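You operate a simulated robot arm through the tools that you are given. There is no shell and no other tool.

You run a simulated robot arm. Do the job below in one go: nothing can be reset, and whatever is moved stays where it is left.

## Task
Sand the black riser, stick both foam feet on and weight them down.
Fine: riser on the white corner marks first; purple sanding block, back after; each foot on the mark of its colour; grey holed plate across both feet. What is to be rubbed or washed off counts as gone when no trace of it is left.

It is judged by the outcome, as a careful person would: the job done as asked, and still so three seconds after it is handed in. It fails if anything else is knocked over, pushed out of place, dropped, spilled or broken.

## Robot
A 6-joint arm with a two-finger gripper, fixed in place. Base frame: the origin is at the foot of the arm, x ahead of it, y to its left, z up. Lengths are in mm, angles in rad, forces in N, time in s.
With the tool pointing down near the work surface it reaches from about 300 to 740 mm from the base axis. Its first joint turns from -2.897 to 2.897 rad. Payload 1.57 kg.
Tool frame: the origin (TCP) lies between the finger pads and is the grasp point; the fingertips stand 21 mm ahead of it; z points along the fingers, y is the line along which they close. The gripper opens to 70 mm. The gripper's body begins 50 mm behind the TCP.
Orientation is that of the tool frame in the base frame, as [roll, pitch, yaw] about the fixed x, y, z axes, in that order (R = Rz(yaw) Ry(pitch) Rx(roll)). With the fingers straight down and closing along the base's y, the tool's x points along the base's -x, its y along +y and its z along -z.

## Interface
- The arm moves only by the tool nudge_tool. Its argument "increments" is a list of rows, each a list of 7 numbers: the shift along the tool's x, y, z in mm, then the turn, a rotation vector about the tool's x, y, z in rad, then the finger opening in mm, from 0 to 70. In form: [[tx, ty, tz, rx, ry, rz, jaw], ...]. A call has 1 to 20 rows; each row shifts and turns the commanded pose from where the row before left it, along the tool's axes as they then stand. A row lasts 0.2 s, in which the tool goes at most 50 mm and 0.15 rad; a call with a longer step from one row to the next is refused whole, and so is a gripper value outside its range. Where a pose cannot be reached the arm comes as near as it can. A force on the tool above 70 N (or 10 N above the force at the start of the call, whichever is more), or a blocked arm, ends the call early, and 0.2 s more pass. Each finger halts on what it meets, pressing with about 25 N; the grip force reading is that of the motor and also rises with nothing between the fingers. The clock runs only during rows and for 0.2 s after the last one: add rows that do not move to give the fingers time. The reply holds the time, the measured pose of the TCP, the force on the tool along the base axes, the opening and the grip force, in the units named above and with some noise, with the torque about the TCP (base axes, N m) and any sound that the robot's microphone picked up.
- Cameras (640 x 400 px; columns grow to the right, rows downward): "scene" is fixed at [401.5, 498.8, 1512]; the picture's right is [-0.93, -0.37, 0.00], its down [-0.34, 0.86, -0.38] and it looks along [0.14, -0.36, -0.92] (base axes); focal length 271 px, centre (320, 200). "wrist" rides on the gripper at [79, 4, -81] in the tool frame; the picture's right is [-0.05, 1.00, 0.00], its down [-0.67, -0.04, -0.74] and it looks along [-0.74, -0.04, 0.67] (tool axes); focal length 256 px, centre (320, 200). There is no depth. A picture from a camera that has moved, and an enlarged one, comes with that camera's place and axes in the base frame and with its lens.
- capture(camera): a new picture of that camera. No time passes.
- zoom(camera, box): a new picture of the part [left, top, right, bottom] of that camera's present view, enlarged. No time passes.
- sign_off(): hands the job in; it is judged then, once.

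Places have to be worked out from the pictures, the camera data and where the tool is seen. Open the gripper and draw the arm clear of the work before you hand the job in, unless the task says otherwise.

The tools are called after ">>>" by a JSON object that holds its "method" and its "body". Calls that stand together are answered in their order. nudge_tool: Moves the arm, as the interface text tells. Its arguments: {"type":"object","properties":{"increments":{"type":"array","items":{"type":"array","items":{"type":"number"}}}},"required":["increments"]} The other tools are called the same way: capture (camera) takes a picture; zoom (camera, box) takes an enlarged picture of a part of a camera's view; sign_off () hands the job in.

At the start:

```text
t: 0.0
ee_pos: [473.6, 43.5, 1052.2]
orientation: [3.139, -0.001, -3.137]
force: [-0.5, -0.3, 0.5]
wrist_torque: [0.0, 0.0, 0.01]
grip_width: 69.9
gripper_force: 0.0
```

scene: 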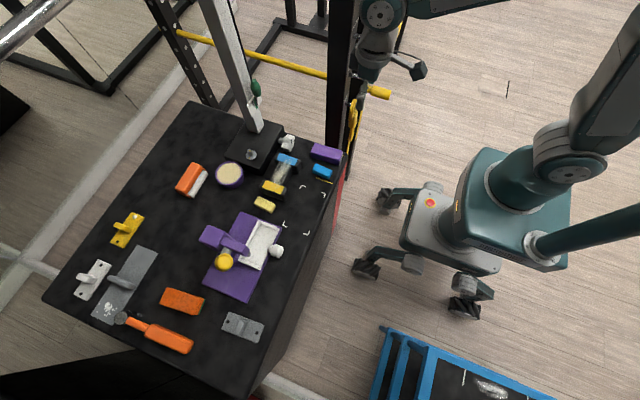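
wrist: 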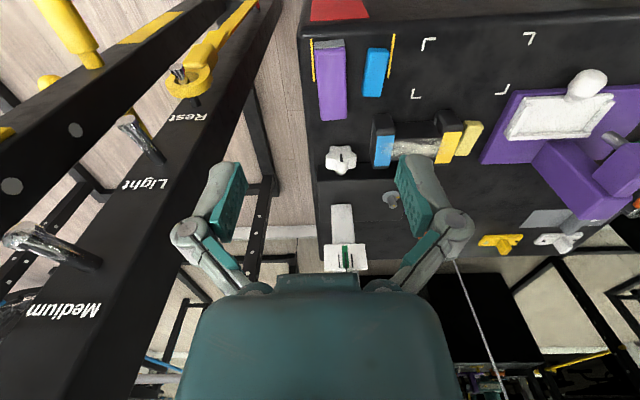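

The scene shows a dark table top with many objects; I'll enlarge the views to identify the riser, corner marks, sanding block, feet and holed plate.

>>> {"method": "zoom", "body": {"camera": "scene", "box": [220, 120, 350, 250]}}

>>> {"method": "zoom", "body": {"camera": "scene", "box": [40, 100, 350, 390]}}

>>> {"method": "zoom", "body": {"camera": "wrist", "box": [300, 0, 640, 270]}}

```text
3.08 times, centred on (285, 185) of scene
camera zoom: at [401.5, 498.8, 1512.0], right [-0.93, -0.37, 0.0], down [-0.34, 0.86, -0.38], along [0.14, -0.36, -0.92], focal length 835 px, centre (428, 246)
```

zoom: 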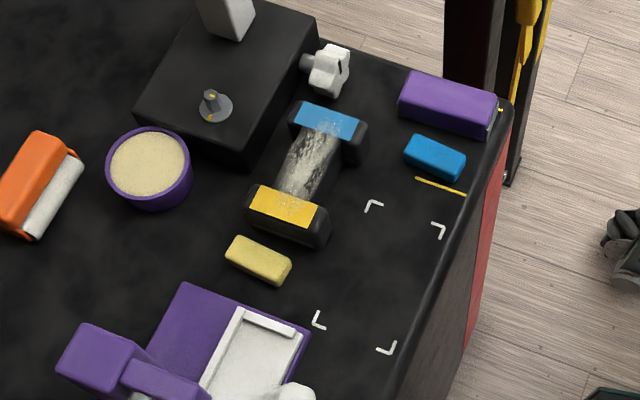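

```text
1.38 times, centred on (195, 245) of scene
camera zoom: at [401.5, 498.8, 1512.0], right [-0.93, -0.37, 0.0], down [-0.34, 0.86, -0.38], along [0.14, -0.36, -0.92], focal length 374 px, centre (492, 138)
```

zoom: 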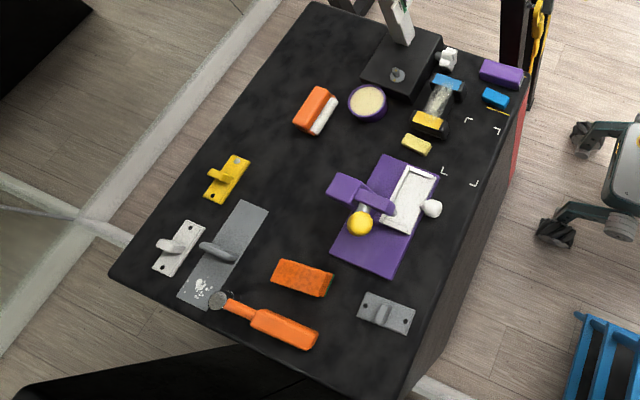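

```text
1.48 times, centred on (470, 135) of wrist
camera zoom: at [393.5, 49.2, 1132.8], right [0.05, 1.0, 0.0], down [0.67, -0.03, 0.74], along [0.74, -0.04, -0.67], focal length 379 px, centre (98, 296)
```

zoom: 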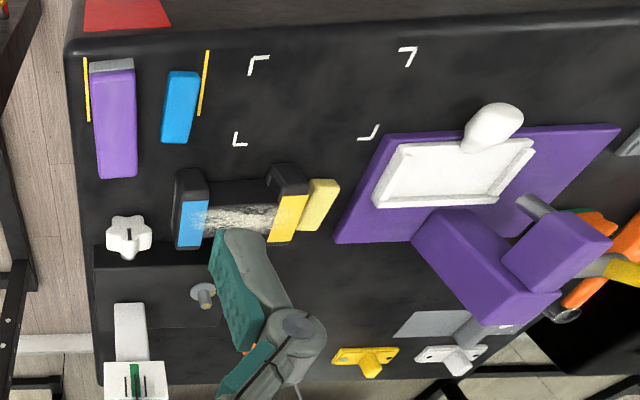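

The riser (black bar with blue and yellow marked ends) sits around (650,185), and the corner marks span roughly x 511–592, y 178–320 on a table at z≈748. I'll move the arm left and down to a viewing pose over the clear middle to get better pictures.

>>> {"method": "nudge_tool", "body": {"increments": [[0, 40, 0, 0, 0, 0, 70], [0, 40, 0, 0, 0, 0, 70], [8, 30, 25, 0, 0, 0, 70], [8, 30, 25, 0, 0, 0, 70], [8, 30, 25, 0, 0, 0, 70], [8, 10, 25, 0, 0, 0, 70], [8, 0, 25, 0, 0, 0, 70], [8, 0, 25, 0, 0, 0, 70]]}}

```text
t: 1.8
ee_pos: [424.1, 224.3, 900.2]
orientation: [-3.14, 0.002, -3.14]
force: [-0.1, 0.4, 0.7]
wrist_torque: [0.01, -0.03, -0.01]
grip_width: 70.2
gripper_force: 0.1
```

The arm went to (424,224,900) as commanded. I take new wrist and scene pictures.

>>> {"method": "capture", "body": {"camera": "wrist"}}

>>> {"method": "capture", "body": {"camera": "scene"}}

```text
taken
camera wrist: at [344.7, 229.6, 982.4], right [0.05, 1.0, 0.0], down [0.67, -0.03, 0.74], along [0.74, -0.04, -0.67], focal length 256 px, centre (320, 200)
```

wrist: 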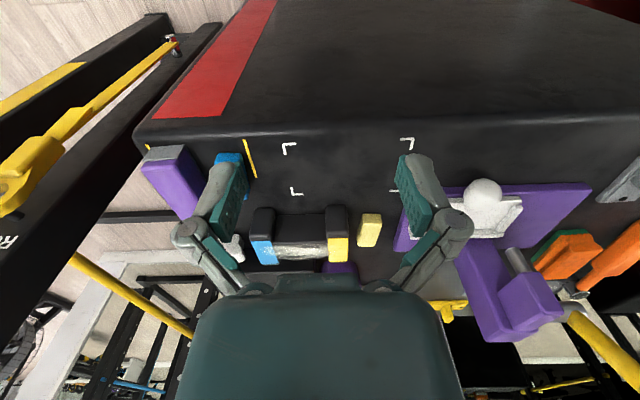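

```text
taken
```

scene: 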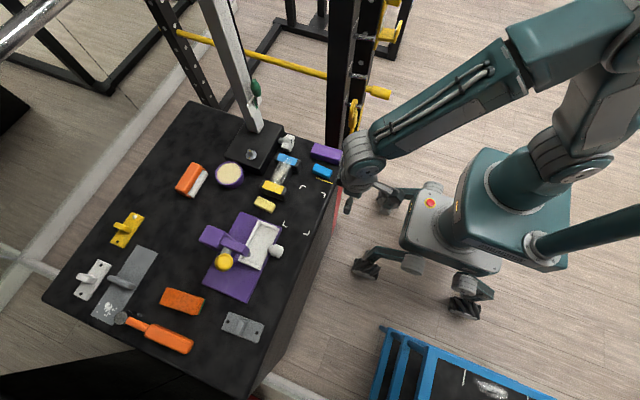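

The wrist camera now sees the riser, marks and feet. I enlarge those regions.

>>> {"method": "zoom", "body": {"camera": "wrist", "box": [220, 120, 430, 290]}}

>>> {"method": "zoom", "body": {"camera": "wrist", "box": [130, 110, 300, 250]}}

>>> {"method": "zoom", "body": {"camera": "scene", "box": [260, 130, 345, 200]}}

>>> {"method": "zoom", "body": {"camera": "scene", "box": [190, 200, 290, 350]}}

```text
2.35 times, centred on (325, 205) of wrist
camera zoom: at [344.7, 229.6, 982.4], right [0.05, 1.0, 0.0], down [0.67, -0.03, 0.74], along [0.74, -0.04, -0.67], focal length 602 px, centre (308, 188)
```

zoom: 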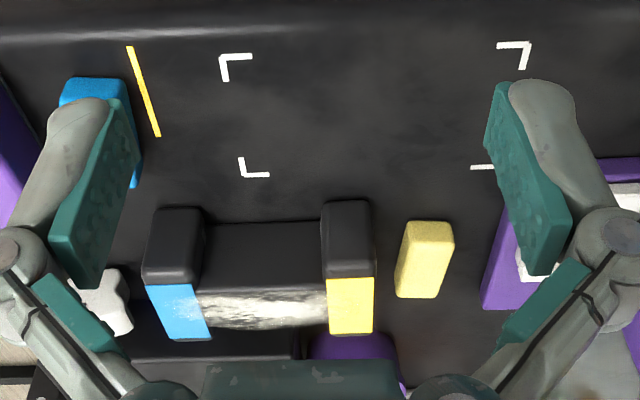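

```text
2.86 times, centred on (215, 180) of wrist
camera zoom: at [344.7, 229.6, 982.4], right [0.05, 1.0, 0.0], down [0.67, -0.03, 0.74], along [0.74, -0.04, -0.67], focal length 731 px, centre (620, 257)
```

zoom: 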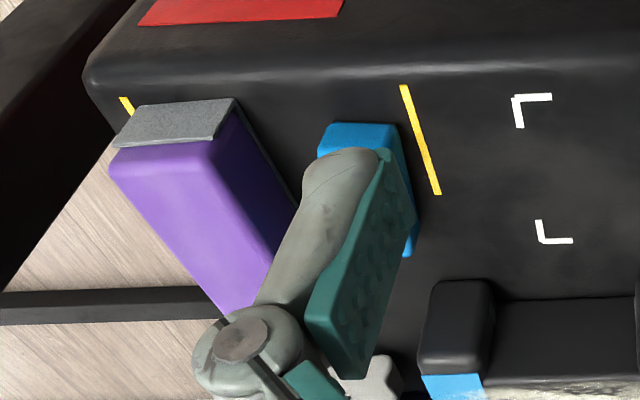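

```text
5.71 times, centred on (302, 165) of scene
camera zoom: at [401.5, 498.8, 1512.0], right [-0.93, -0.37, 0.0], down [-0.34, 0.86, -0.38], along [0.14, -0.36, -0.92], focal length 1550 px, centre (420, 400)
```

zoom: 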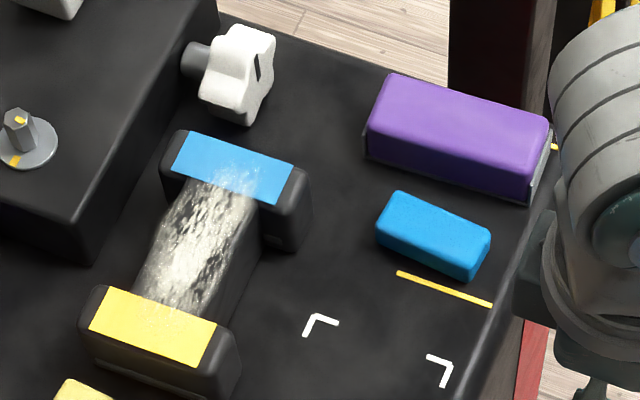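

```text
2.67 times, centred on (240, 275) of scene
camera zoom: at [401.5, 498.8, 1512.0], right [-0.93, -0.37, 0.0], down [-0.34, 0.86, -0.38], along [0.14, -0.36, -0.92], focal length 723 px, centre (533, 0)
```

zoom: 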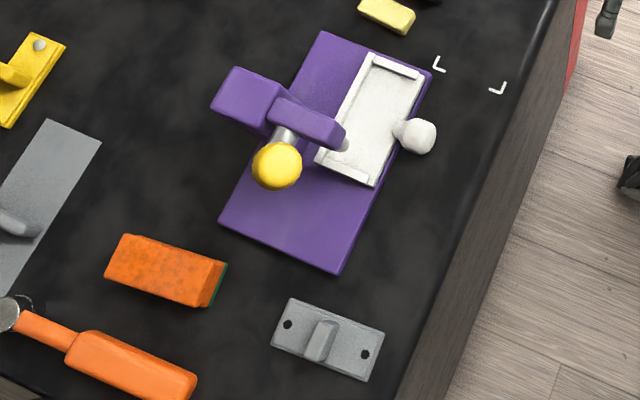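

The riser's top is about z≈798, centred near (652,187) and turned ~2°; the bar between its ends is ~42 mm wide. I'll move above it at z=900 and turn the gripper 90° so the fingers close along base x, then look.

>>> {"method": "nudge_tool", "body": {"increments": [[-38, -6.2, 0, 0, 0, 0, 70], [-38, -6.2, 0, 0, 0, 0, 70], [-38, -6.2, 0, 0, 0, 0, 70], [-38, -6.2, 0, 0, 0, 0, 70], [-38, -6.2, 0, 0, 0, 0, 70], [-38, -6.2, 0, 0, 0, 0, 70], [0, 0, 0, 0, 0, 0.1428, 70], [0, 0, 0, 0, 0, 0.1428, 70], [0, 0, 0, 0, 0, 0.1428, 70], [0, 0, 0, 0, 0, 0.1428, 70], [0, 0, 0, 0, 0, 0.1428, 70], [0, 0, 0, 0, 0, 0.1428, 70], [0, 0, 0, 0, 0, 0.1428, 70], [0, 0, 0, 0, 0, 0.1428, 70], [0, 0, 0, 0, 0, 0.1428, 70], [0, 0, 0, 0, 0, 0.1428, 70], [0, 0, 0, 0, 0, 0.1428, 70]]}}

```text
t: 5.4
ee_pos: [654.1, 187.4, 900.1]
orientation: [3.141, 0.001, 1.571]
force: [0.8, 0.4, -0.5]
wrist_torque: [0.01, 0.03, -0.02]
grip_width: 70.2
gripper_force: 0.1
```

The tool is now above the riser with yaw 1.571. I look through the wrist camera.

>>> {"method": "capture", "body": {"camera": "wrist"}}

>>> {"method": "capture", "body": {"camera": "scene"}}

```text
taken
camera wrist: at [656.7, 268.1, 982.9], right [1.0, -0.05, 0.0], down [-0.03, -0.67, 0.74], along [-0.04, -0.74, -0.67], focal length 256 px, centre (320, 200)
```

wrist: 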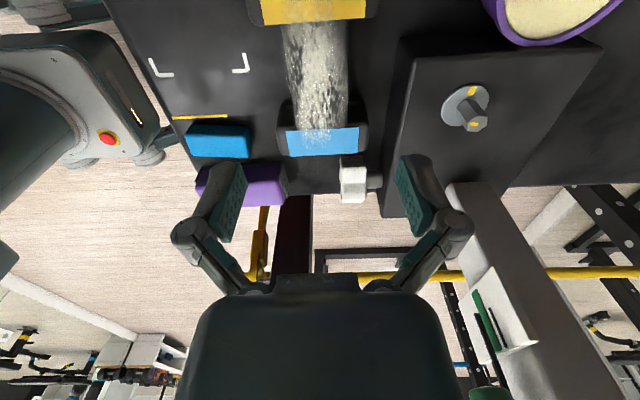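

```text
taken
```

scene: 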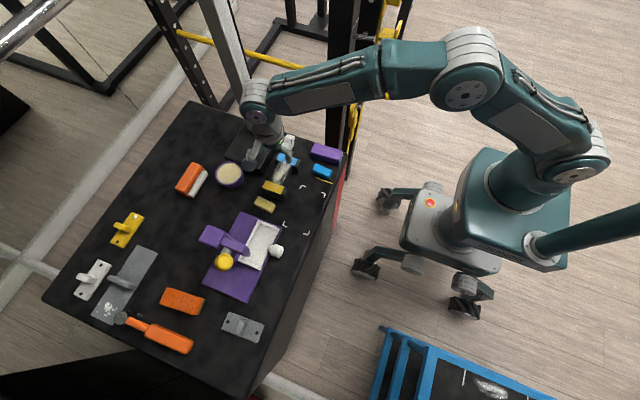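

The wrist camera, looking toward -y, sees the riser from above. I enlarge it to check whether the bar is flush with the ends.

>>> {"method": "zoom", "body": {"camera": "wrist", "box": [240, 0, 400, 170]}}

>>> {"method": "zoom", "body": {"camera": "wrist", "box": [140, 40, 300, 210]}}

```text
2.35 times, centred on (320, 85) of wrist
camera zoom: at [656.7, 268.1, 982.9], right [1.0, -0.05, 0.0], down [-0.03, -0.67, 0.74], along [-0.04, -0.74, -0.67], focal length 602 px, centre (320, 471)
```

zoom: 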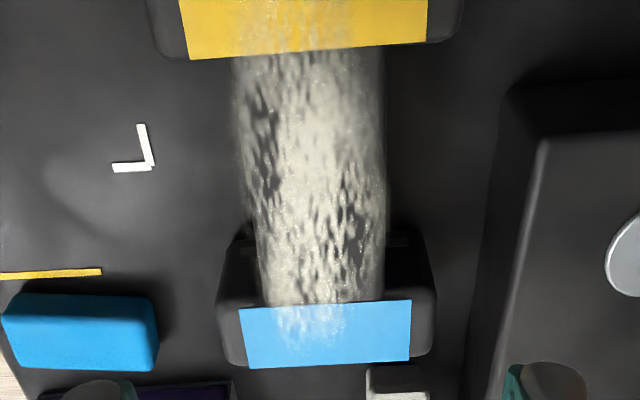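

```text
2.35 times, centred on (220, 125) of wrist
camera zoom: at [656.7, 268.1, 982.9], right [1.0, -0.05, 0.0], down [-0.03, -0.67, 0.74], along [-0.04, -0.74, -0.67], focal length 602 px, centre (555, 376)
```

zoom: 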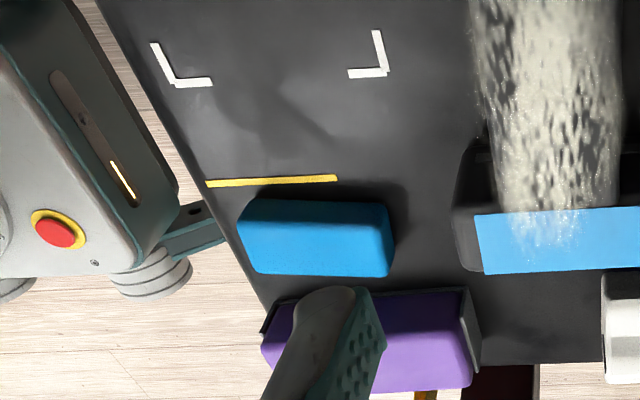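

The bar is flush with the marked ends, spanning x≈631–673, y≈152–226, with scuff spilling slightly onto both marks. I'll descend over the bar with the fingers either side of it, stopping with tips ~13 mm above the table.

>>> {"method": "nudge_tool", "body": {"increments": [[1.5, -2, 20, 0, 0, 0, 66], [0, 0, 30, 0, 0, 0, 66], [0, 0, 30, 0, 0, 0, 66], [0, 0, 20, 0, 0, 0, 66], [0, 0, 10, 0, 0, 0, 66], [0, 0, 8, 0, 0, 0, 66], [0, 0, 0, 0, 0, 0, 66]]}}

>>> {"method": "capture", "body": {"camera": "wrist"}}

>>> {"method": "capture", "body": {"camera": "scene"}}

```text
t: 7.0
ee_pos: [651.6, 189.7, 782.2]
orientation: [3.14, -0.001, 1.575]
force: [-0.1, -0.1, 0.5]
wrist_torque: [-0.01, 0.01, -0.01]
grip_width: 66.0
gripper_force: 0.0
```

```text
taken
camera wrist: at [654.6, 270.2, 865.0], right [1.0, -0.05, 0.0], down [-0.03, -0.67, 0.74], along [-0.04, -0.74, -0.67], focal length 256 px, centre (320, 200)
```

wrist: 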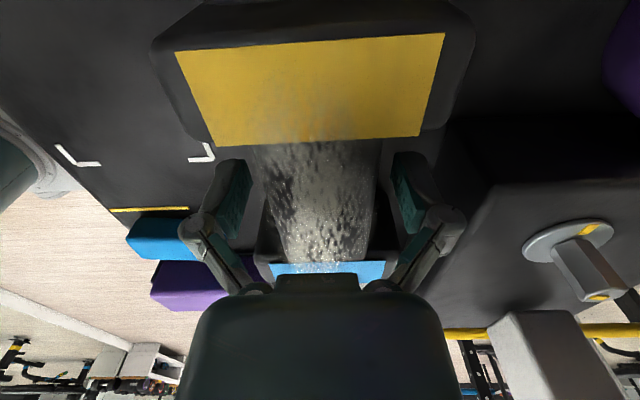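

```text
taken
```

scene: 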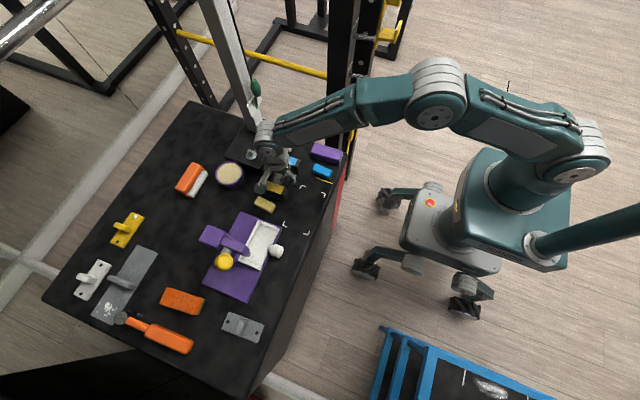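

The fingers straddle the bar with room on each side. I close on it.

>>> {"method": "nudge_tool", "body": {"increments": [[0, 0, 0, 0, 0, 0, 50], [0, 0, 0, 0, 0, 0, 30], [0, 0, 0, 0, 0, 0, 30], [0, 0, 0, 0, 0, 0, 30]]}}

```text
t: 8.0
ee_pos: [651.1, 190.2, 783.0]
orientation: [3.141, -0.001, 1.573]
force: [0.5, 0.4, 3.6]
wrist_torque: [0.01, 0.04, 0.18]
grip_width: 41.8
gripper_force: 25.2
```

The grip is firm at 41.8 mm. I lift the riser a little and read the forces.

>>> {"method": "nudge_tool", "body": {"increments": [[0, 0, -5, 0, 0, 0, 30], [0, 0, -10, 0, 0, 0, 30], [0, 0, -10, 0, 0, 0, 30], [0, 0, 0, 0, 0, 0, 30]]}}

>>> {"method": "capture", "body": {"camera": "wrist"}}

>>> {"method": "zoom", "body": {"camera": "scene", "box": [210, 100, 370, 260]}}

```text
t: 9.0
ee_pos: [651.8, 189.2, 807.9]
orientation: [3.141, 0.0, 1.573]
force: [-0.6, -0.1, 0.8]
wrist_torque: [-0.05, 0.04, -0.12]
grip_width: 41.7
gripper_force: 25.4
```

```text
taken
camera wrist: at [654.5, 269.4, 890.3], right [1.0, -0.05, 0.0], down [-0.03, -0.67, 0.74], along [-0.04, -0.74, -0.67], focal length 256 px, centre (320, 200)
```

wrist: 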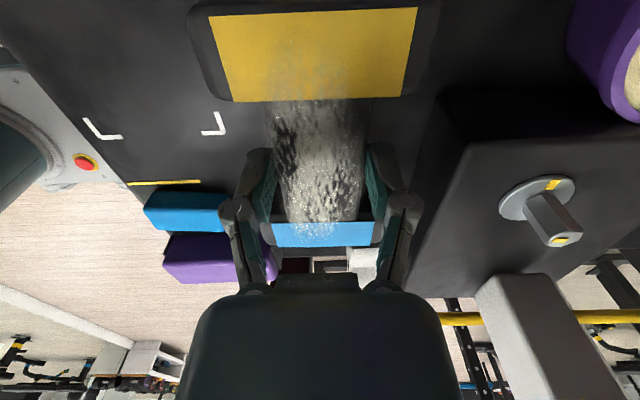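

```text
2.50 times, centred on (290, 180) of scene
camera zoom: at [401.5, 498.8, 1512.0], right [-0.93, -0.37, 0.0], down [-0.34, 0.86, -0.38], along [0.14, -0.36, -0.92], focal length 678 px, centre (395, 250)
```

zoom: 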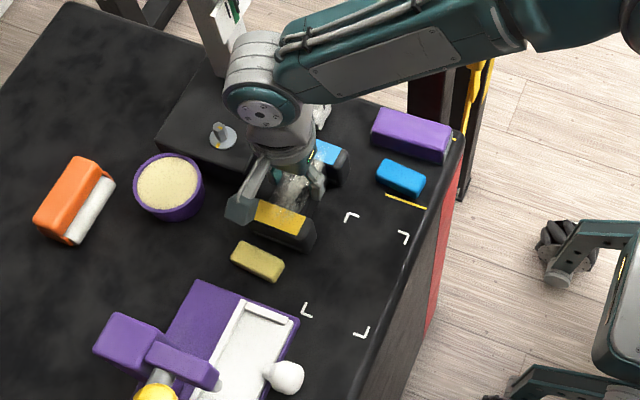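

The wrist view suggests the riser may not have come up with the gripper. I zoom in on both cameras to check.

>>> {"method": "zoom", "body": {"camera": "scene", "box": [250, 140, 320, 210]}}

>>> {"method": "zoom", "body": {"camera": "wrist", "box": [180, 80, 440, 280]}}

```text
5.71 times, centred on (285, 175) of scene
camera zoom: at [401.5, 498.8, 1512.0], right [-0.93, -0.37, 0.0], down [-0.34, 0.86, -0.38], along [0.14, -0.36, -0.92], focal length 1550 px, centre (520, 343)
```

zoom: 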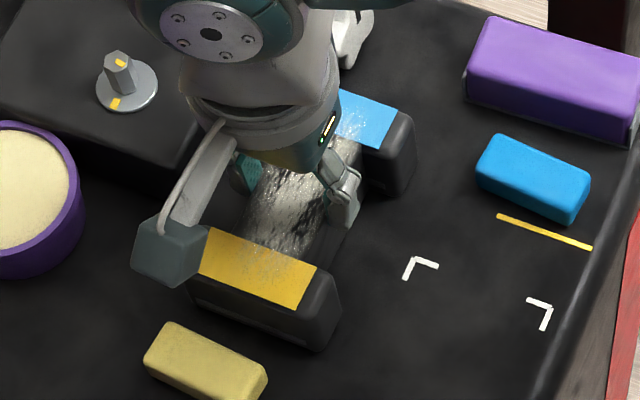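

```text
2.00 times, centred on (310, 180) of wrist
camera zoom: at [654.5, 269.4, 890.3], right [1.0, -0.05, 0.0], down [-0.03, -0.67, 0.74], along [-0.04, -0.74, -0.67], focal length 512 px, centre (340, 240)
```

zoom: 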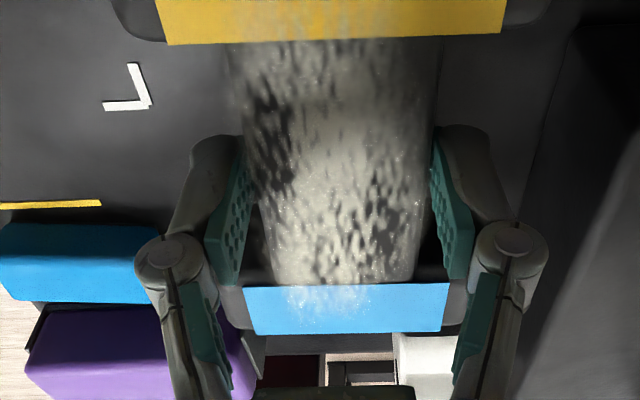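

The riser did not lift; the pads slid up the bar. I reopen, go lower for a deeper grip, close, and try a tiny lift while reading the force.

>>> {"method": "nudge_tool", "body": {"increments": [[0, 0, 0, 0, 0, 0, 60], [0, 0, 20, 0, 0, 0, 60], [0, 0, 13, 0, 0, 0, 60], [0, 0, 0, 0, 0, 0, 45], [0, 0, 0, 0, 0, 0, 0], [0, 0, 0, 0, 0, 0, 0], [0, 0, 0, 0, 0, 0, 0], [0, 0, 0, 0, 0, 0, 0]]}}

>>> {"method": "nudge_tool", "body": {"increments": [[0, 0, -3, 0, 0, 0, 0]]}}

>>> {"method": "nudge_tool", "body": {"increments": [[0, 0, -3, 0, 0, 0, 0]]}}

```text
t: 10.8
ee_pos: [650.1, 190.4, 775.7]
orientation: [3.141, -0.001, 1.575]
force: [2.1, 0.5, 1.0]
wrist_torque: [0.11, -0.06, -0.04]
grip_width: 41.7
gripper_force: 25.1
```

```text
t: 11.2
ee_pos: [650.1, 188.8, 776.7]
orientation: [-3.14, 0.0, 1.575]
force: [-0.6, 0.7, -3.6]
wrist_torque: [0.01, 0.02, -0.01]
grip_width: 41.8
gripper_force: 24.8
```

```text
t: 11.6
ee_pos: [650.5, 189.6, 779.7]
orientation: [-3.139, -0.001, 1.574]
force: [-0.1, -0.3, -4.3]
wrist_torque: [-0.03, 0.01, -0.02]
grip_width: 41.8
gripper_force: 25.0
```

There is now a steady ~4 N downward load, maybe the riser's weight. I check whether the riser is off the table.

>>> {"method": "zoom", "body": {"camera": "scene", "box": [250, 140, 320, 210]}}

>>> {"method": "zoom", "body": {"camera": "wrist", "box": [120, 0, 520, 280]}}

```text
5.71 times, centred on (285, 175) of scene
camera zoom: at [401.5, 498.8, 1512.0], right [-0.93, -0.37, 0.0], down [-0.34, 0.86, -0.38], along [0.14, -0.36, -0.92], focal length 1550 px, centre (520, 343)
```

zoom: 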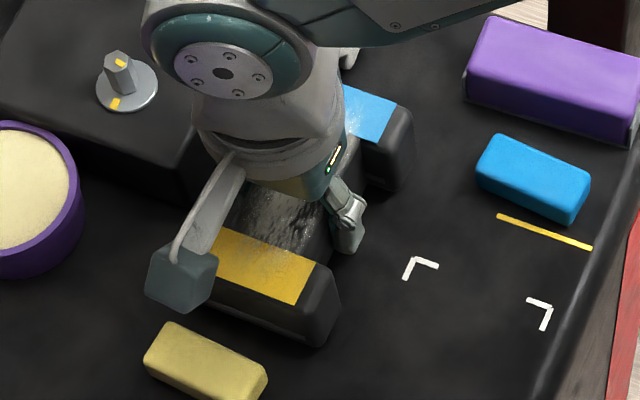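

```text
1.43 times, centred on (320, 140) of wrist
camera zoom: at [654.4, 269.8, 862.6], right [1.0, -0.05, 0.0], down [-0.03, -0.67, 0.74], along [-0.04, -0.74, -0.67], focal length 366 px, centre (320, 286)
```

zoom: 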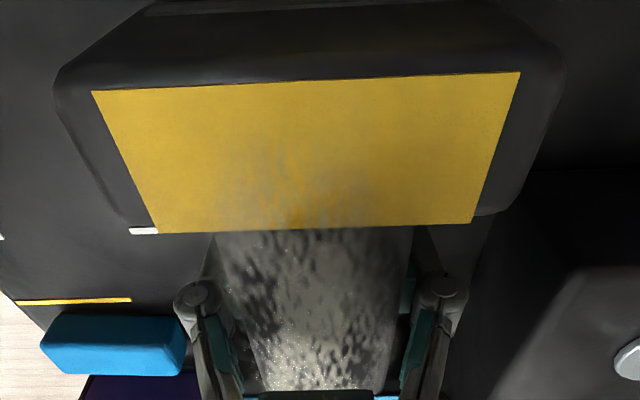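

The riser seems to be lifted a few mm, weighing about 4.3 N. I continue lifting slowly to clear the foam feet, watching for slip.

>>> {"method": "nudge_tool", "body": {"increments": [[0, 0, -2.5, 0, 0, 0, 0], [0, 0, -2.5, 0, 0, 0, 0], [0, 0, -2.5, 0, 0, 0, 0], [0, 0, -2.5, 0, 0, 0, 0]]}}

>>> {"method": "zoom", "body": {"camera": "scene", "box": [250, 140, 320, 210]}}

>>> {"method": "capture", "body": {"camera": "wrist"}}

```text
t: 12.6
ee_pos: [650.4, 189.6, 791.8]
orientation: [-3.139, 0.0, 1.574]
force: [-1.0, 0.3, -4.8]
wrist_torque: [0.03, -0.01, 0.01]
grip_width: 42.0
gripper_force: 25.2
```

```text
5.71 times, centred on (285, 175) of scene
camera zoom: at [401.5, 498.8, 1512.0], right [-0.93, -0.37, 0.0], down [-0.34, 0.86, -0.38], along [0.14, -0.36, -0.92], focal length 1550 px, centre (520, 343)
```

zoom: 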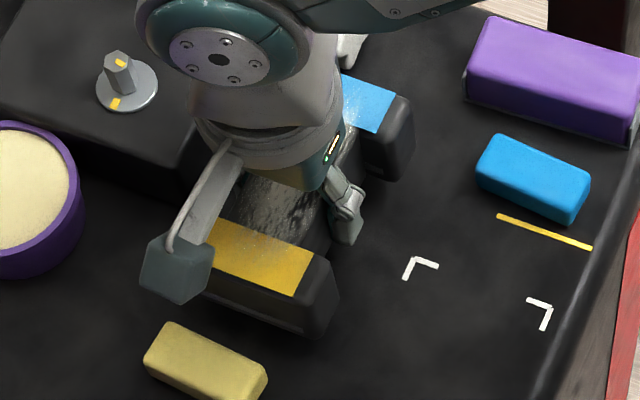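

```text
taken
camera wrist: at [654.3, 269.6, 872.7], right [1.0, -0.05, 0.0], down [-0.03, -0.67, 0.75], along [-0.04, -0.74, -0.67], focal length 256 px, centre (320, 200)
```

wrist: 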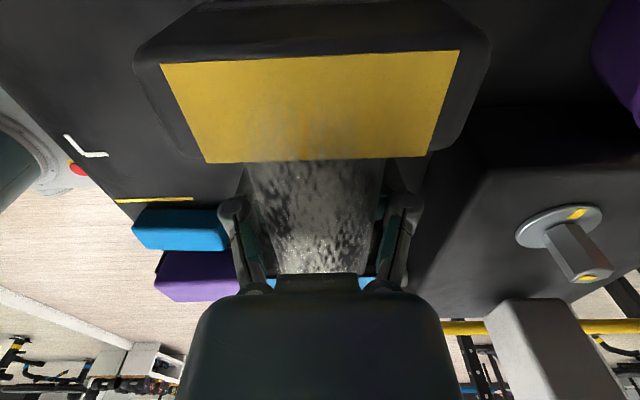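

The riser now moves rigidly with the gripper (~4.8 N). I lift another 12 mm and carry it over the marks toward (550.5, 251).

>>> {"method": "nudge_tool", "body": {"increments": [[0, 0, -3, 0, 0, 0, 0], [0, 0, -3, 0, 0, 0, 0], [0, 0, -3, 0, 0, 0, 0], [0, 0, -3, 0, 0, 0, 0], [3, -5, 0, 0, 0, 0, 0], [6, -10, 0, 0, 0, 0, 0], [6, -10, 0, 0, 0, 0, 0], [6, -10, 0, 0, 0, 0, 0], [6, -10, 0, 0, 0, 0, 0], [6, -10, 0, 0, 0, 0, 0], [6, -10, 0, 0, 0, 0, 0], [6, -10, 0, 0, 0, 0, 0], [6, -10, 0, 0, 0, 0, 0], [6, -10, 0, 0, 0, 0, 0], [4, -5, 0, 0, 0, 0, 0], [0, 0, 0, 0, 0, 0, 0]]}}

>>> {"method": "capture", "body": {"camera": "wrist"}}

>>> {"method": "zoom", "body": {"camera": "scene", "box": [250, 140, 350, 240]}}

```text
t: 16.0
ee_pos: [550.6, 250.3, 801.9]
orientation: [-3.141, -0.001, 1.575]
force: [0.0, 0.1, -3.8]
wrist_torque: [0.02, 0.0, 0.03]
grip_width: 41.6
gripper_force: 24.7
```

```text
taken
camera wrist: at [554.2, 330.5, 884.7], right [1.0, -0.05, 0.0], down [-0.03, -0.67, 0.74], along [-0.04, -0.74, -0.67], focal length 256 px, centre (320, 200)
```

wrist: 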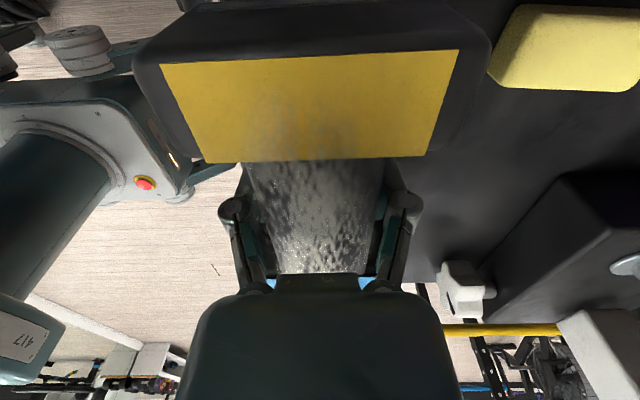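

```text
4.00 times, centred on (300, 190) of scene
camera zoom: at [401.5, 498.8, 1512.0], right [-0.93, -0.37, 0.0], down [-0.34, 0.86, -0.38], along [0.14, -0.36, -0.92], focal length 1085 px, centre (400, 240)
```

zoom: 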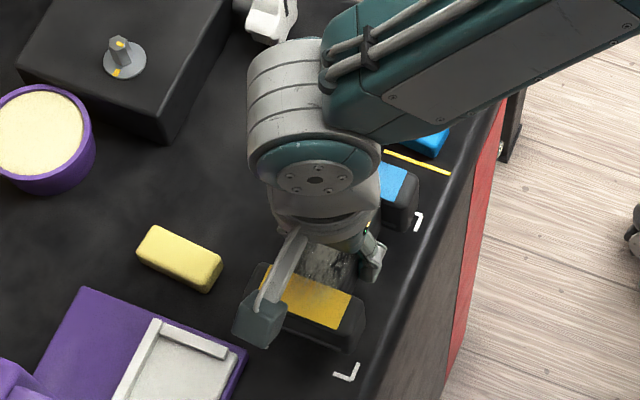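

The riser is held over the marks; measured against the marks its centre is about 3 mm short in y. I correct by +3.2 mm and lower most of the way.

>>> {"method": "nudge_tool", "body": {"increments": [[3.2, 0, 0, 0, 0, 0, 0], [0, 0, 5, 0, 0, 0, 0], [0, 0, 5, 0, 0, 0, 0], [0, 0, 5, 0, 0, 0, 0], [0, 0, 5, 0, 0, 0, 0], [0, 0, 0, 0, 0, 0, 0]]}}

>>> {"method": "capture", "body": {"camera": "wrist"}}

>>> {"method": "zoom", "body": {"camera": "scene", "box": [270, 165, 350, 245]}}

```text
t: 17.4
ee_pos: [550.4, 253.7, 782.1]
orientation: [-3.14, 0.001, 1.573]
force: [-0.4, 1.5, -4.4]
wrist_torque: [0.02, -0.01, 0.02]
grip_width: 41.8
gripper_force: 24.9
```

```text
taken
camera wrist: at [554.2, 333.5, 864.5], right [1.0, -0.05, 0.0], down [-0.03, -0.67, 0.74], along [-0.04, -0.74, -0.67], focal length 256 px, centre (320, 200)
```

wrist: 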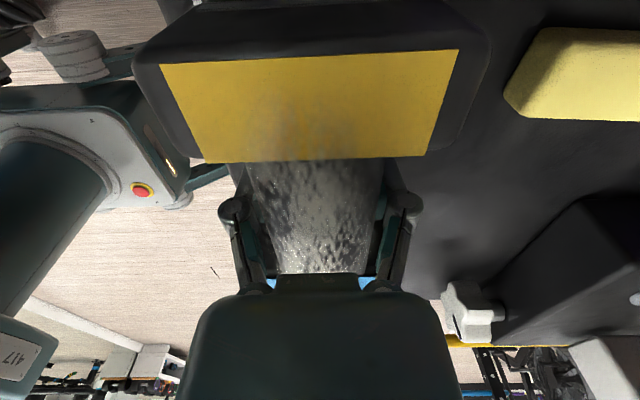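

```text
5.00 times, centred on (310, 205) of scene
camera zoom: at [401.5, 498.8, 1512.0], right [-0.93, -0.37, 0.0], down [-0.34, 0.86, -0.38], along [0.14, -0.36, -0.92], focal length 1356 px, centre (370, 175)
```

zoom: 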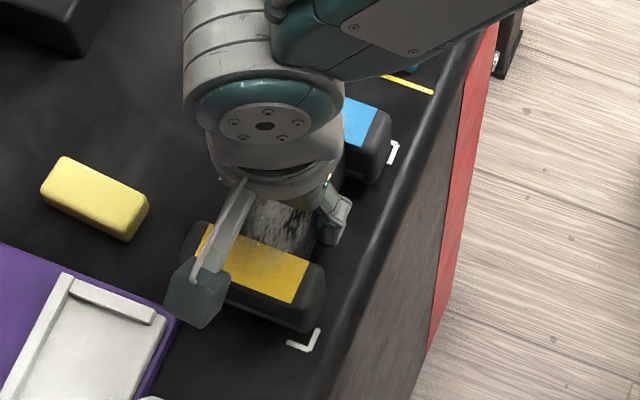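

Riser sits between the visible corner marks. I lower the last few mm slowly until the weight comes off.

>>> {"method": "nudge_tool", "body": {"increments": [[0, 0, 3, 0, 0, 0, 0], [0, 0, 1.5, 0, 0, 0, 0], [0, 0, 1, 0, 0, 0, 0]]}}

>>> {"method": "nudge_tool", "body": {"increments": [[0, 0, 1, 0, 0, 0, 0]]}}

```text
t: 18.2
ee_pos: [549.8, 254.2, 776.8]
orientation: [-3.141, 0.0, 1.574]
force: [-0.2, -0.6, -3.7]
wrist_torque: [0.01, -0.01, 0.02]
grip_width: 42.0
gripper_force: 24.9
```

```text
t: 18.6
ee_pos: [550.2, 252.3, 776.1]
orientation: [3.141, 0.0, 1.575]
force: [0.4, 0.9, -3.9]
wrist_torque: [-0.01, 0.01, 0.02]
grip_width: 41.8
gripper_force: 24.6
```

The weight is still on the gripper; I keep lowering in 1 mm steps.

>>> {"method": "nudge_tool", "body": {"increments": [[0, 0, 1, 0, 0, 0, 0]]}}

>>> {"method": "nudge_tool", "body": {"increments": [[0, 0, 1, 0, 0, 0, 0]]}}

```text
t: 19.0
ee_pos: [550.4, 252.8, 775.6]
orientation: [-3.141, -0.001, 1.573]
force: [0.1, 0.1, -3.7]
wrist_torque: [0.03, -0.03, -0.03]
grip_width: 41.7
gripper_force: 25.1
```

```text
t: 19.4
ee_pos: [550.2, 252.5, 774.7]
orientation: [-3.141, 0.0, 1.575]
force: [-1.3, -0.5, 2.0]
wrist_torque: [-0.35, 0.23, -0.08]
grip_width: 41.7
gripper_force: 25.2
```

Contact with the table is made. I open the fingers and rise straight up.

>>> {"method": "nudge_tool", "body": {"increments": [[0, 0, 0, 0, 0, 0, 50], [0, 0, 0, 0, 0, 0, 62], [0, 0, 0, 0, 0, 0, 62], [0, 0, -20, 0, 0, 0, 62], [0, 0, -35, 0, 0, 0, 62], [0, 0, -35, 0, 0, 0, 62], [0, 0, -30, 0, 0, 0, 62]]}}

>>> {"method": "capture", "body": {"camera": "wrist"}}

>>> {"method": "zoom", "body": {"camera": "scene", "box": [270, 165, 350, 245]}}

```text
t: 21.0
ee_pos: [550.8, 253.1, 894.9]
orientation: [-3.139, 0.001, 1.575]
force: [0.1, 0.1, -0.5]
wrist_torque: [-0.01, -0.05, -0.05]
grip_width: 62.4
gripper_force: 0.1
```

```text
taken
camera wrist: at [553.6, 333.8, 976.7], right [1.0, -0.05, 0.0], down [-0.03, -0.67, 0.75], along [-0.04, -0.74, -0.67], focal length 256 px, centre (320, 200)
```

wrist: 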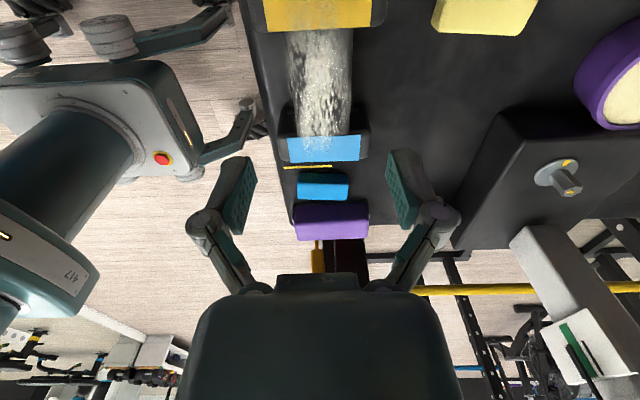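

```text
5.00 times, centred on (310, 205) of scene
camera zoom: at [401.5, 498.8, 1512.0], right [-0.93, -0.37, 0.0], down [-0.34, 0.86, -0.38], along [0.14, -0.36, -0.92], focal length 1356 px, centre (370, 175)
```

zoom: 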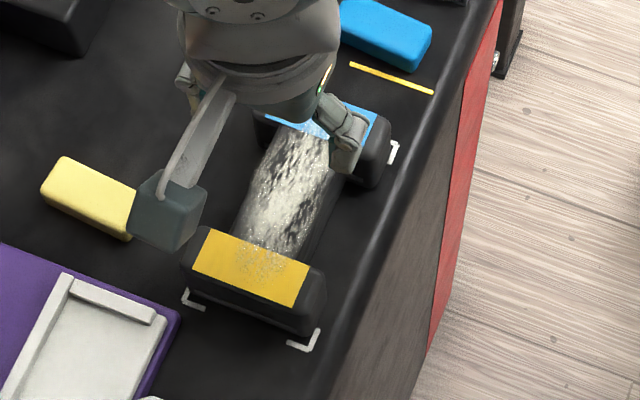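

The riser appears inside the corner marks. I turn the gripper back so fingers close along y and pull back to a viewing pose to verify the placement.

>>> {"method": "nudge_tool", "body": {"increments": [[0, 0, 0, 0, 0, -0.1428, 62], [0, 0, 0, 0, 0, -0.1428, 62], [0, 0, 0, 0, 0, -0.1428, 62], [0, 0, 0, 0, 0, -0.1428, 62], [0, 0, 0, 0, 0, -0.1428, 62], [0, 0, 0, 0, 0, -0.1428, 62], [0, 0, 0, 0, 0, -0.1428, 62], [0, 0, 0, 0, 0, -0.1428, 62], [0, 0, 0, 0, 0, -0.1428, 62], [0, 0, 0, 0, 0, -0.1428, 62], [0, 0, 0, 0, 0, -0.1428, 62], [35, -10, 0, 0, 0, 0, 62], [35, -10, 0, 0, 0, 0, 62], [35, -10, 0, 0, 0, 0, 62], [35, -10, 0, 0, 0, 0, 62], [35, -10, 0, 0, 0, 0, 62]]}}

>>> {"method": "capture", "body": {"camera": "wrist"}}

>>> {"method": "zoom", "body": {"camera": "scene", "box": [260, 130, 360, 240]}}

```text
t: 24.4
ee_pos: [375.4, 202.6, 894.1]
orientation: [3.141, -0.001, -3.138]
force: [0.3, 0.2, -0.5]
wrist_torque: [0.02, 0.01, 0.0]
grip_width: 62.1
gripper_force: 0.0
```

```text
taken
camera wrist: at [295.8, 207.7, 976.6], right [0.05, 1.0, 0.0], down [0.67, -0.03, 0.74], along [0.74, -0.04, -0.67], focal length 256 px, centre (320, 200)
```

wrist: 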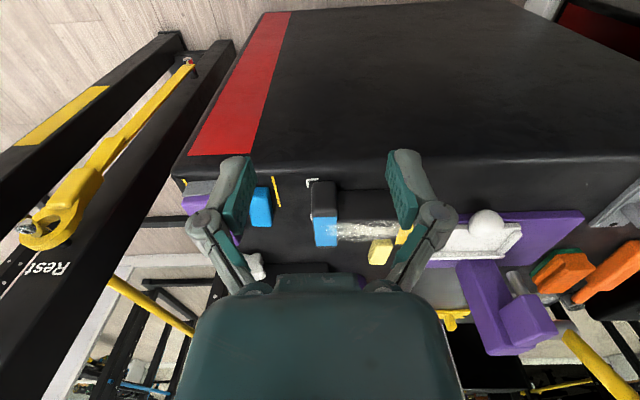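

```text
3.64 times, centred on (310, 185) of scene
camera zoom: at [401.5, 498.8, 1512.0], right [-0.93, -0.37, 0.0], down [-0.34, 0.86, -0.38], along [0.14, -0.36, -0.92], focal length 986 px, centre (356, 254)
```

zoom: 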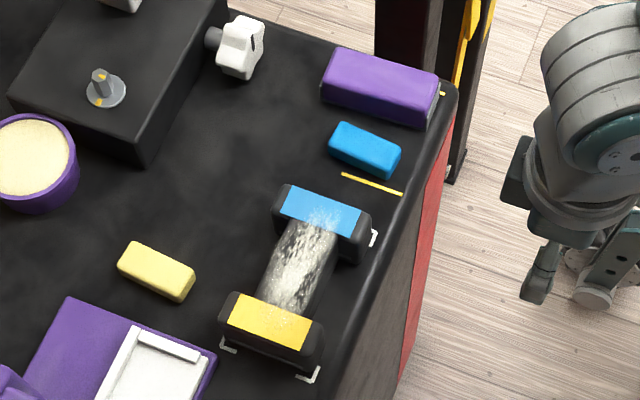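

By measurement the riser is centred at about (550.7,250.2), well on the marks. Now I move to look closely at the purple sanding block and blue foot.

>>> {"method": "nudge_tool", "body": {"increments": [[0, -30, 0, 0, 0, 0, 54], [0, -30, 0, 0, 0, 0, 54], [0, -30, 0, 0, 0, 0, 54], [0, -30, 0, 0, 0, 0, 54], [-20, -26, 0, 0, 0, 0, 54], [-20, 0, 20, 0, 0, 0, 54], [-15, 0, 24, 0, 0, 0, 54], [0, 0, 0, 0, 0, 0, 54]]}}

>>> {"method": "capture", "body": {"camera": "wrist"}}

>>> {"method": "zoom", "body": {"camera": "scene", "box": [290, 130, 360, 200]}}

```text
t: 26.2
ee_pos: [430.6, 55.9, 850.2]
orientation: [3.141, 0.0, -3.139]
force: [-1.3, 0.1, 0.8]
wrist_torque: [-0.03, -0.01, 0.03]
grip_width: 53.7
gripper_force: 0.1
```

```text
taken
camera wrist: at [351.9, 61.1, 932.1], right [0.05, 1.0, 0.0], down [0.67, -0.03, 0.74], along [0.74, -0.04, -0.67], focal length 256 px, centre (320, 200)
```

wrist: 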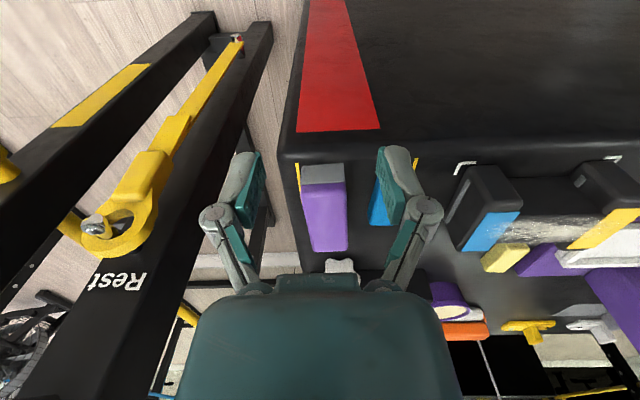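

```text
5.71 times, centred on (325, 165) of scene
camera zoom: at [401.5, 498.8, 1512.0], right [-0.93, -0.37, 0.0], down [-0.34, 0.86, -0.38], along [0.14, -0.36, -0.92], focal length 1550 px, centre (291, 400)
```

zoom: 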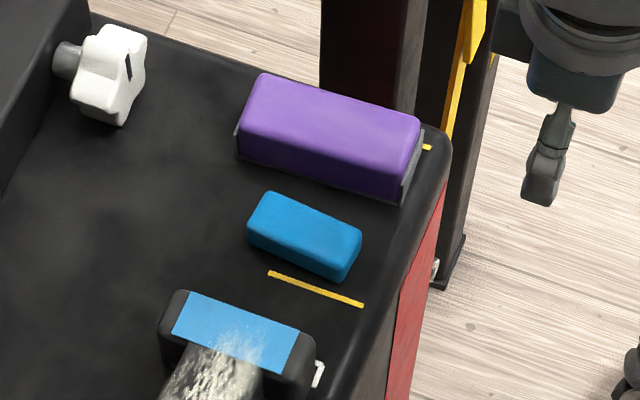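

>>> {"method": "zoom", "body": {"camera": "wrist", "box": [280, 130, 440, 260]}}

```text
3.08 times, centred on (360, 195) of wrist
camera zoom: at [351.9, 61.1, 932.1], right [0.05, 1.0, 0.0], down [0.67, -0.03, 0.74], along [0.74, -0.04, -0.67], focal length 788 px, centre (197, 215)
```

zoom: 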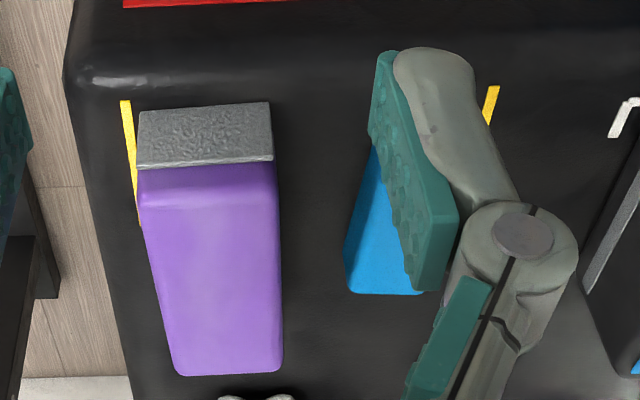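

The block spans about x 505–602, y 36–75 (centre ≈(554,57), yaw ≈ +3°), top ≈ z 782. I move above it, turn 3°, and look before descending.

>>> {"method": "nudge_tool", "body": {"increments": [[-31, 0.3, 0, 0, 0, 0, 54], [-31, 0.3, 0, 0, 0, 0, 54], [-31, 0.3, 0, 0, 0, 0, 54], [-30.4, 0.2, 0, 0, 0, 0, 54], [0, 0, 0, 0, 0, -0.05, 54], [0, 0, 0, 0, 0, 0, 54]]}}

>>> {"method": "capture", "body": {"camera": "wrist"}}

>>> {"method": "capture", "body": {"camera": "scene"}}

```text
t: 27.6
ee_pos: [553.9, 57.4, 849.6]
orientation: [3.141, -0.001, -3.088]
force: [-0.1, -0.7, -0.1]
wrist_torque: [0.01, 0.0, 0.02]
grip_width: 53.9
gripper_force: 0.1
```

```text
taken
camera wrist: at [474.8, 58.5, 932.3], right [0.0, 1.0, 0.0], down [0.67, 0.0, 0.74], along [0.74, 0.0, -0.67], focal length 256 px, centre (320, 200)
```

wrist: 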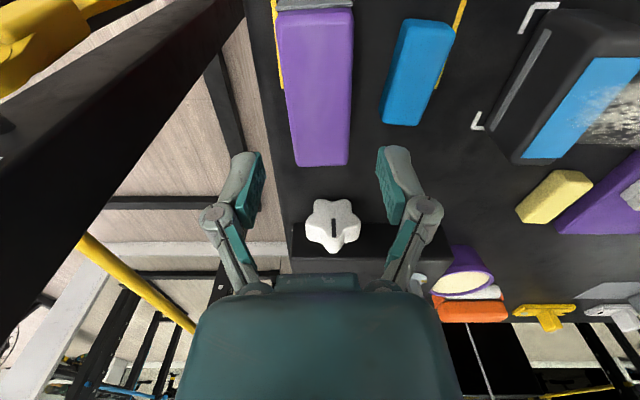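

```text
taken
```

scene: 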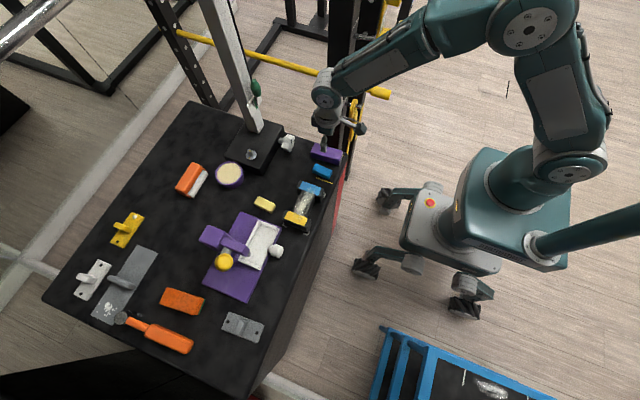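

The tool is aligned with the block's long axis (yaw 3°). I shift 1 mm in y and descend so the tips end ~10 mm above the table.

>>> {"method": "nudge_tool", "body": {"increments": [[0, 1, 25, 0, 0, 0, 54], [0, 0, 20, 0, 0, 0, 54], [0, 0, 15, 0, 0, 0, 54], [0, 0, 10, 0, 0, 0, 54], [0, 0, 0, 0, 0, 0, 54]]}}

>>> {"method": "capture", "body": {"camera": "wrist"}}

>>> {"method": "zoom", "body": {"camera": "scene", "box": [290, 110, 360, 190]}}

```text
t: 28.8
ee_pos: [554.0, 59.1, 779.8]
orientation: [-3.141, 0.0, -3.089]
force: [-0.6, -0.1, 0.2]
wrist_torque: [0.01, 0.03, 0.01]
grip_width: 53.6
gripper_force: 0.0
```

```text
taken
camera wrist: at [474.8, 60.1, 862.2], right [0.0, 1.0, 0.0], down [0.67, 0.0, 0.74], along [0.74, 0.0, -0.67], focal length 256 px, centre (320, 200)
```

wrist: 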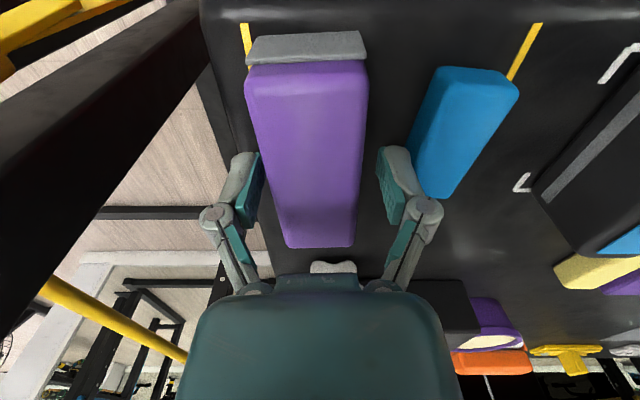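

```text
5.00 times, centred on (325, 150) of scene
camera zoom: at [401.5, 498.8, 1512.0], right [-0.93, -0.37, 0.0], down [-0.34, 0.86, -0.38], along [0.14, -0.36, -0.92], focal length 1356 px, centre (295, 450)
```

zoom: 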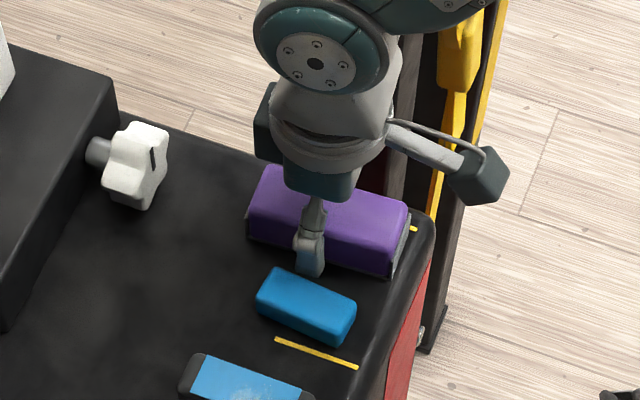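

The block sits ~2 mm to the right of the finger centre; I shift to centre it and close.

>>> {"method": "nudge_tool", "body": {"increments": [[0, -2, 0, 0, 0, 0, 54], [0, 0, 0, 0, 0, 0, 44], [0, 0, 0, 0, 0, 0, 0], [0, 0, 0, 0, 0, 0, 0], [0, 0, 0, 0, 0, 0, 0]]}}

>>> {"method": "nudge_tool", "body": {"increments": [[0, 0, -3, 0, 0, 0, 0], [0, 0, -3, 0, 0, 0, 0], [0, 0, 0, 0, 0, 0, 0]]}}

>>> {"method": "capture", "body": {"camera": "wrist"}}

```text
t: 30.0
ee_pos: [554.9, 55.7, 780.2]
orientation: [-3.14, 0.003, -3.089]
force: [-0.5, -0.2, 0.8]
wrist_torque: [-0.04, 0.02, -0.01]
grip_width: 39.2
gripper_force: 25.0
```

```text
t: 30.8
ee_pos: [553.1, 57.8, 785.6]
orientation: [3.14, -0.003, -3.089]
force: [0.2, -0.3, -1.3]
wrist_torque: [0.0, 0.01, -0.02]
grip_width: 39.5
gripper_force: 25.4
```

```text
taken
camera wrist: at [474.7, 58.3, 868.6], right [0.0, 1.0, 0.0], down [0.67, 0.0, 0.74], along [0.74, 0.0, -0.67], focal length 256 px, centre (320, 200)
```

wrist: 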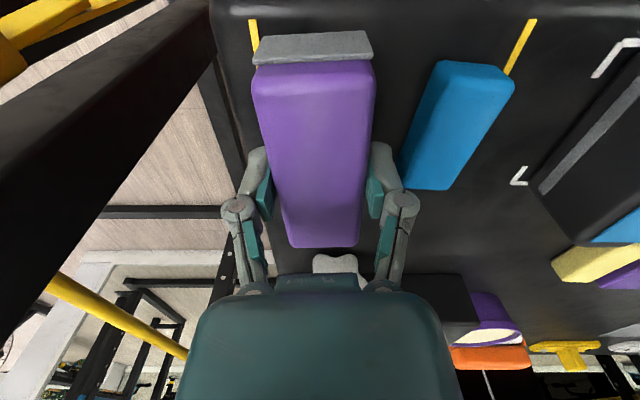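

The block is held (39 mm, ~1.3 N). I lift it to z≈850 and carry it over the riser centre.

>>> {"method": "nudge_tool", "body": {"increments": [[0, 0, -10, 0, 0, 0, 0], [0, 0, -18, 0, 0, 0, 0], [0, 0, -18, 0, 0, 0, 0], [0, 0, -18, 0, 0, 0, 0], [-0.92, 24.1, 0, 0, 0, 0, 0], [-0.92, 24.1, 0, 0, 0, 0, 0], [-0.92, 24.1, 0, 0, 0, 0, 0], [-0.92, 24.1, 0, 0, 0, 0, 0], [-0.92, 24.1, 0, 0, 0, 0, 0], [-0.92, 24.1, 0, 0, 0, 0, 0], [-0.92, 24.1, 0, 0, 0, 0, 0], [-0.92, 24.1, 0, 0, 0, 0, 0], [0, 0, 0, 0, 0, 0, 0]]}}

>>> {"method": "capture", "body": {"camera": "wrist"}}

>>> {"method": "zoom", "body": {"camera": "scene", "box": [260, 130, 360, 240]}}

```text
t: 33.6
ee_pos: [552.4, 248.8, 850.4]
orientation: [3.141, -0.002, -3.088]
force: [0.2, 1.1, 0.0]
wrist_torque: [0.02, -0.01, -0.02]
grip_width: 39.3
gripper_force: 25.5
```

```text
taken
camera wrist: at [471.3, 250.7, 932.4], right [0.0, 1.0, 0.0], down [0.67, 0.0, 0.74], along [0.74, 0.0, -0.67], focal length 256 px, centre (320, 200)
```

wrist: 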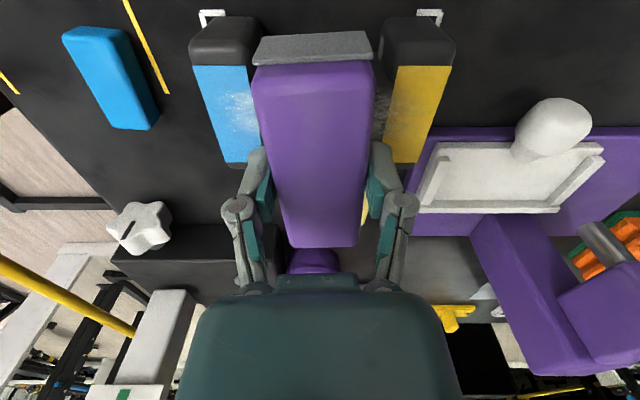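

```text
3.64 times, centred on (310, 185) of scene
camera zoom: at [401.5, 498.8, 1512.0], right [-0.93, -0.37, 0.0], down [-0.34, 0.86, -0.38], along [0.14, -0.36, -0.92], focal length 986 px, centre (356, 254)
```

zoom: 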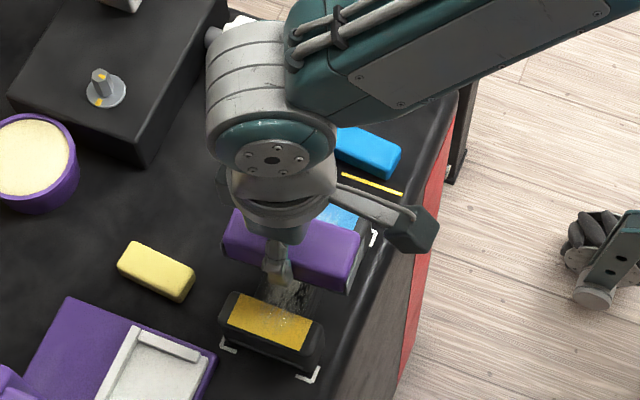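

The block is centred above the riser. I lower it until it just touches the riser's top.

>>> {"method": "nudge_tool", "body": {"increments": [[0, 0, 10, 0, 0, 0, 0], [0, 0, 6, 0, 0, 0, 0], [0, 0, 2, 0, 0, 0, 0]]}}

>>> {"method": "nudge_tool", "body": {"increments": [[0, 0, 1.5, 0, 0, 0, 0]]}}

>>> {"method": "nudge_tool", "body": {"increments": [[0, 0, 1, 0, 0, 0, 0]]}}

```text
t: 34.4
ee_pos: [551.9, 249.8, 831.5]
orientation: [3.142, -0.003, -3.089]
force: [-0.3, 0.2, -0.6]
wrist_torque: [-0.03, -0.04, 0.03]
grip_width: 39.5
gripper_force: 24.2
```

```text
t: 34.8
ee_pos: [550.6, 249.4, 831.1]
orientation: [3.141, -0.001, -3.088]
force: [-0.3, -0.9, -1.5]
wrist_torque: [0.01, 0.05, -0.01]
grip_width: 39.2
gripper_force: 25.2
```

```text
t: 35.2
ee_pos: [552.0, 250.8, 831.6]
orientation: [-3.141, -0.001, -3.09]
force: [-2.3, -1.0, 4.5]
wrist_torque: [-0.06, 0.11, -0.02]
grip_width: 39.6
gripper_force: 25.0
```

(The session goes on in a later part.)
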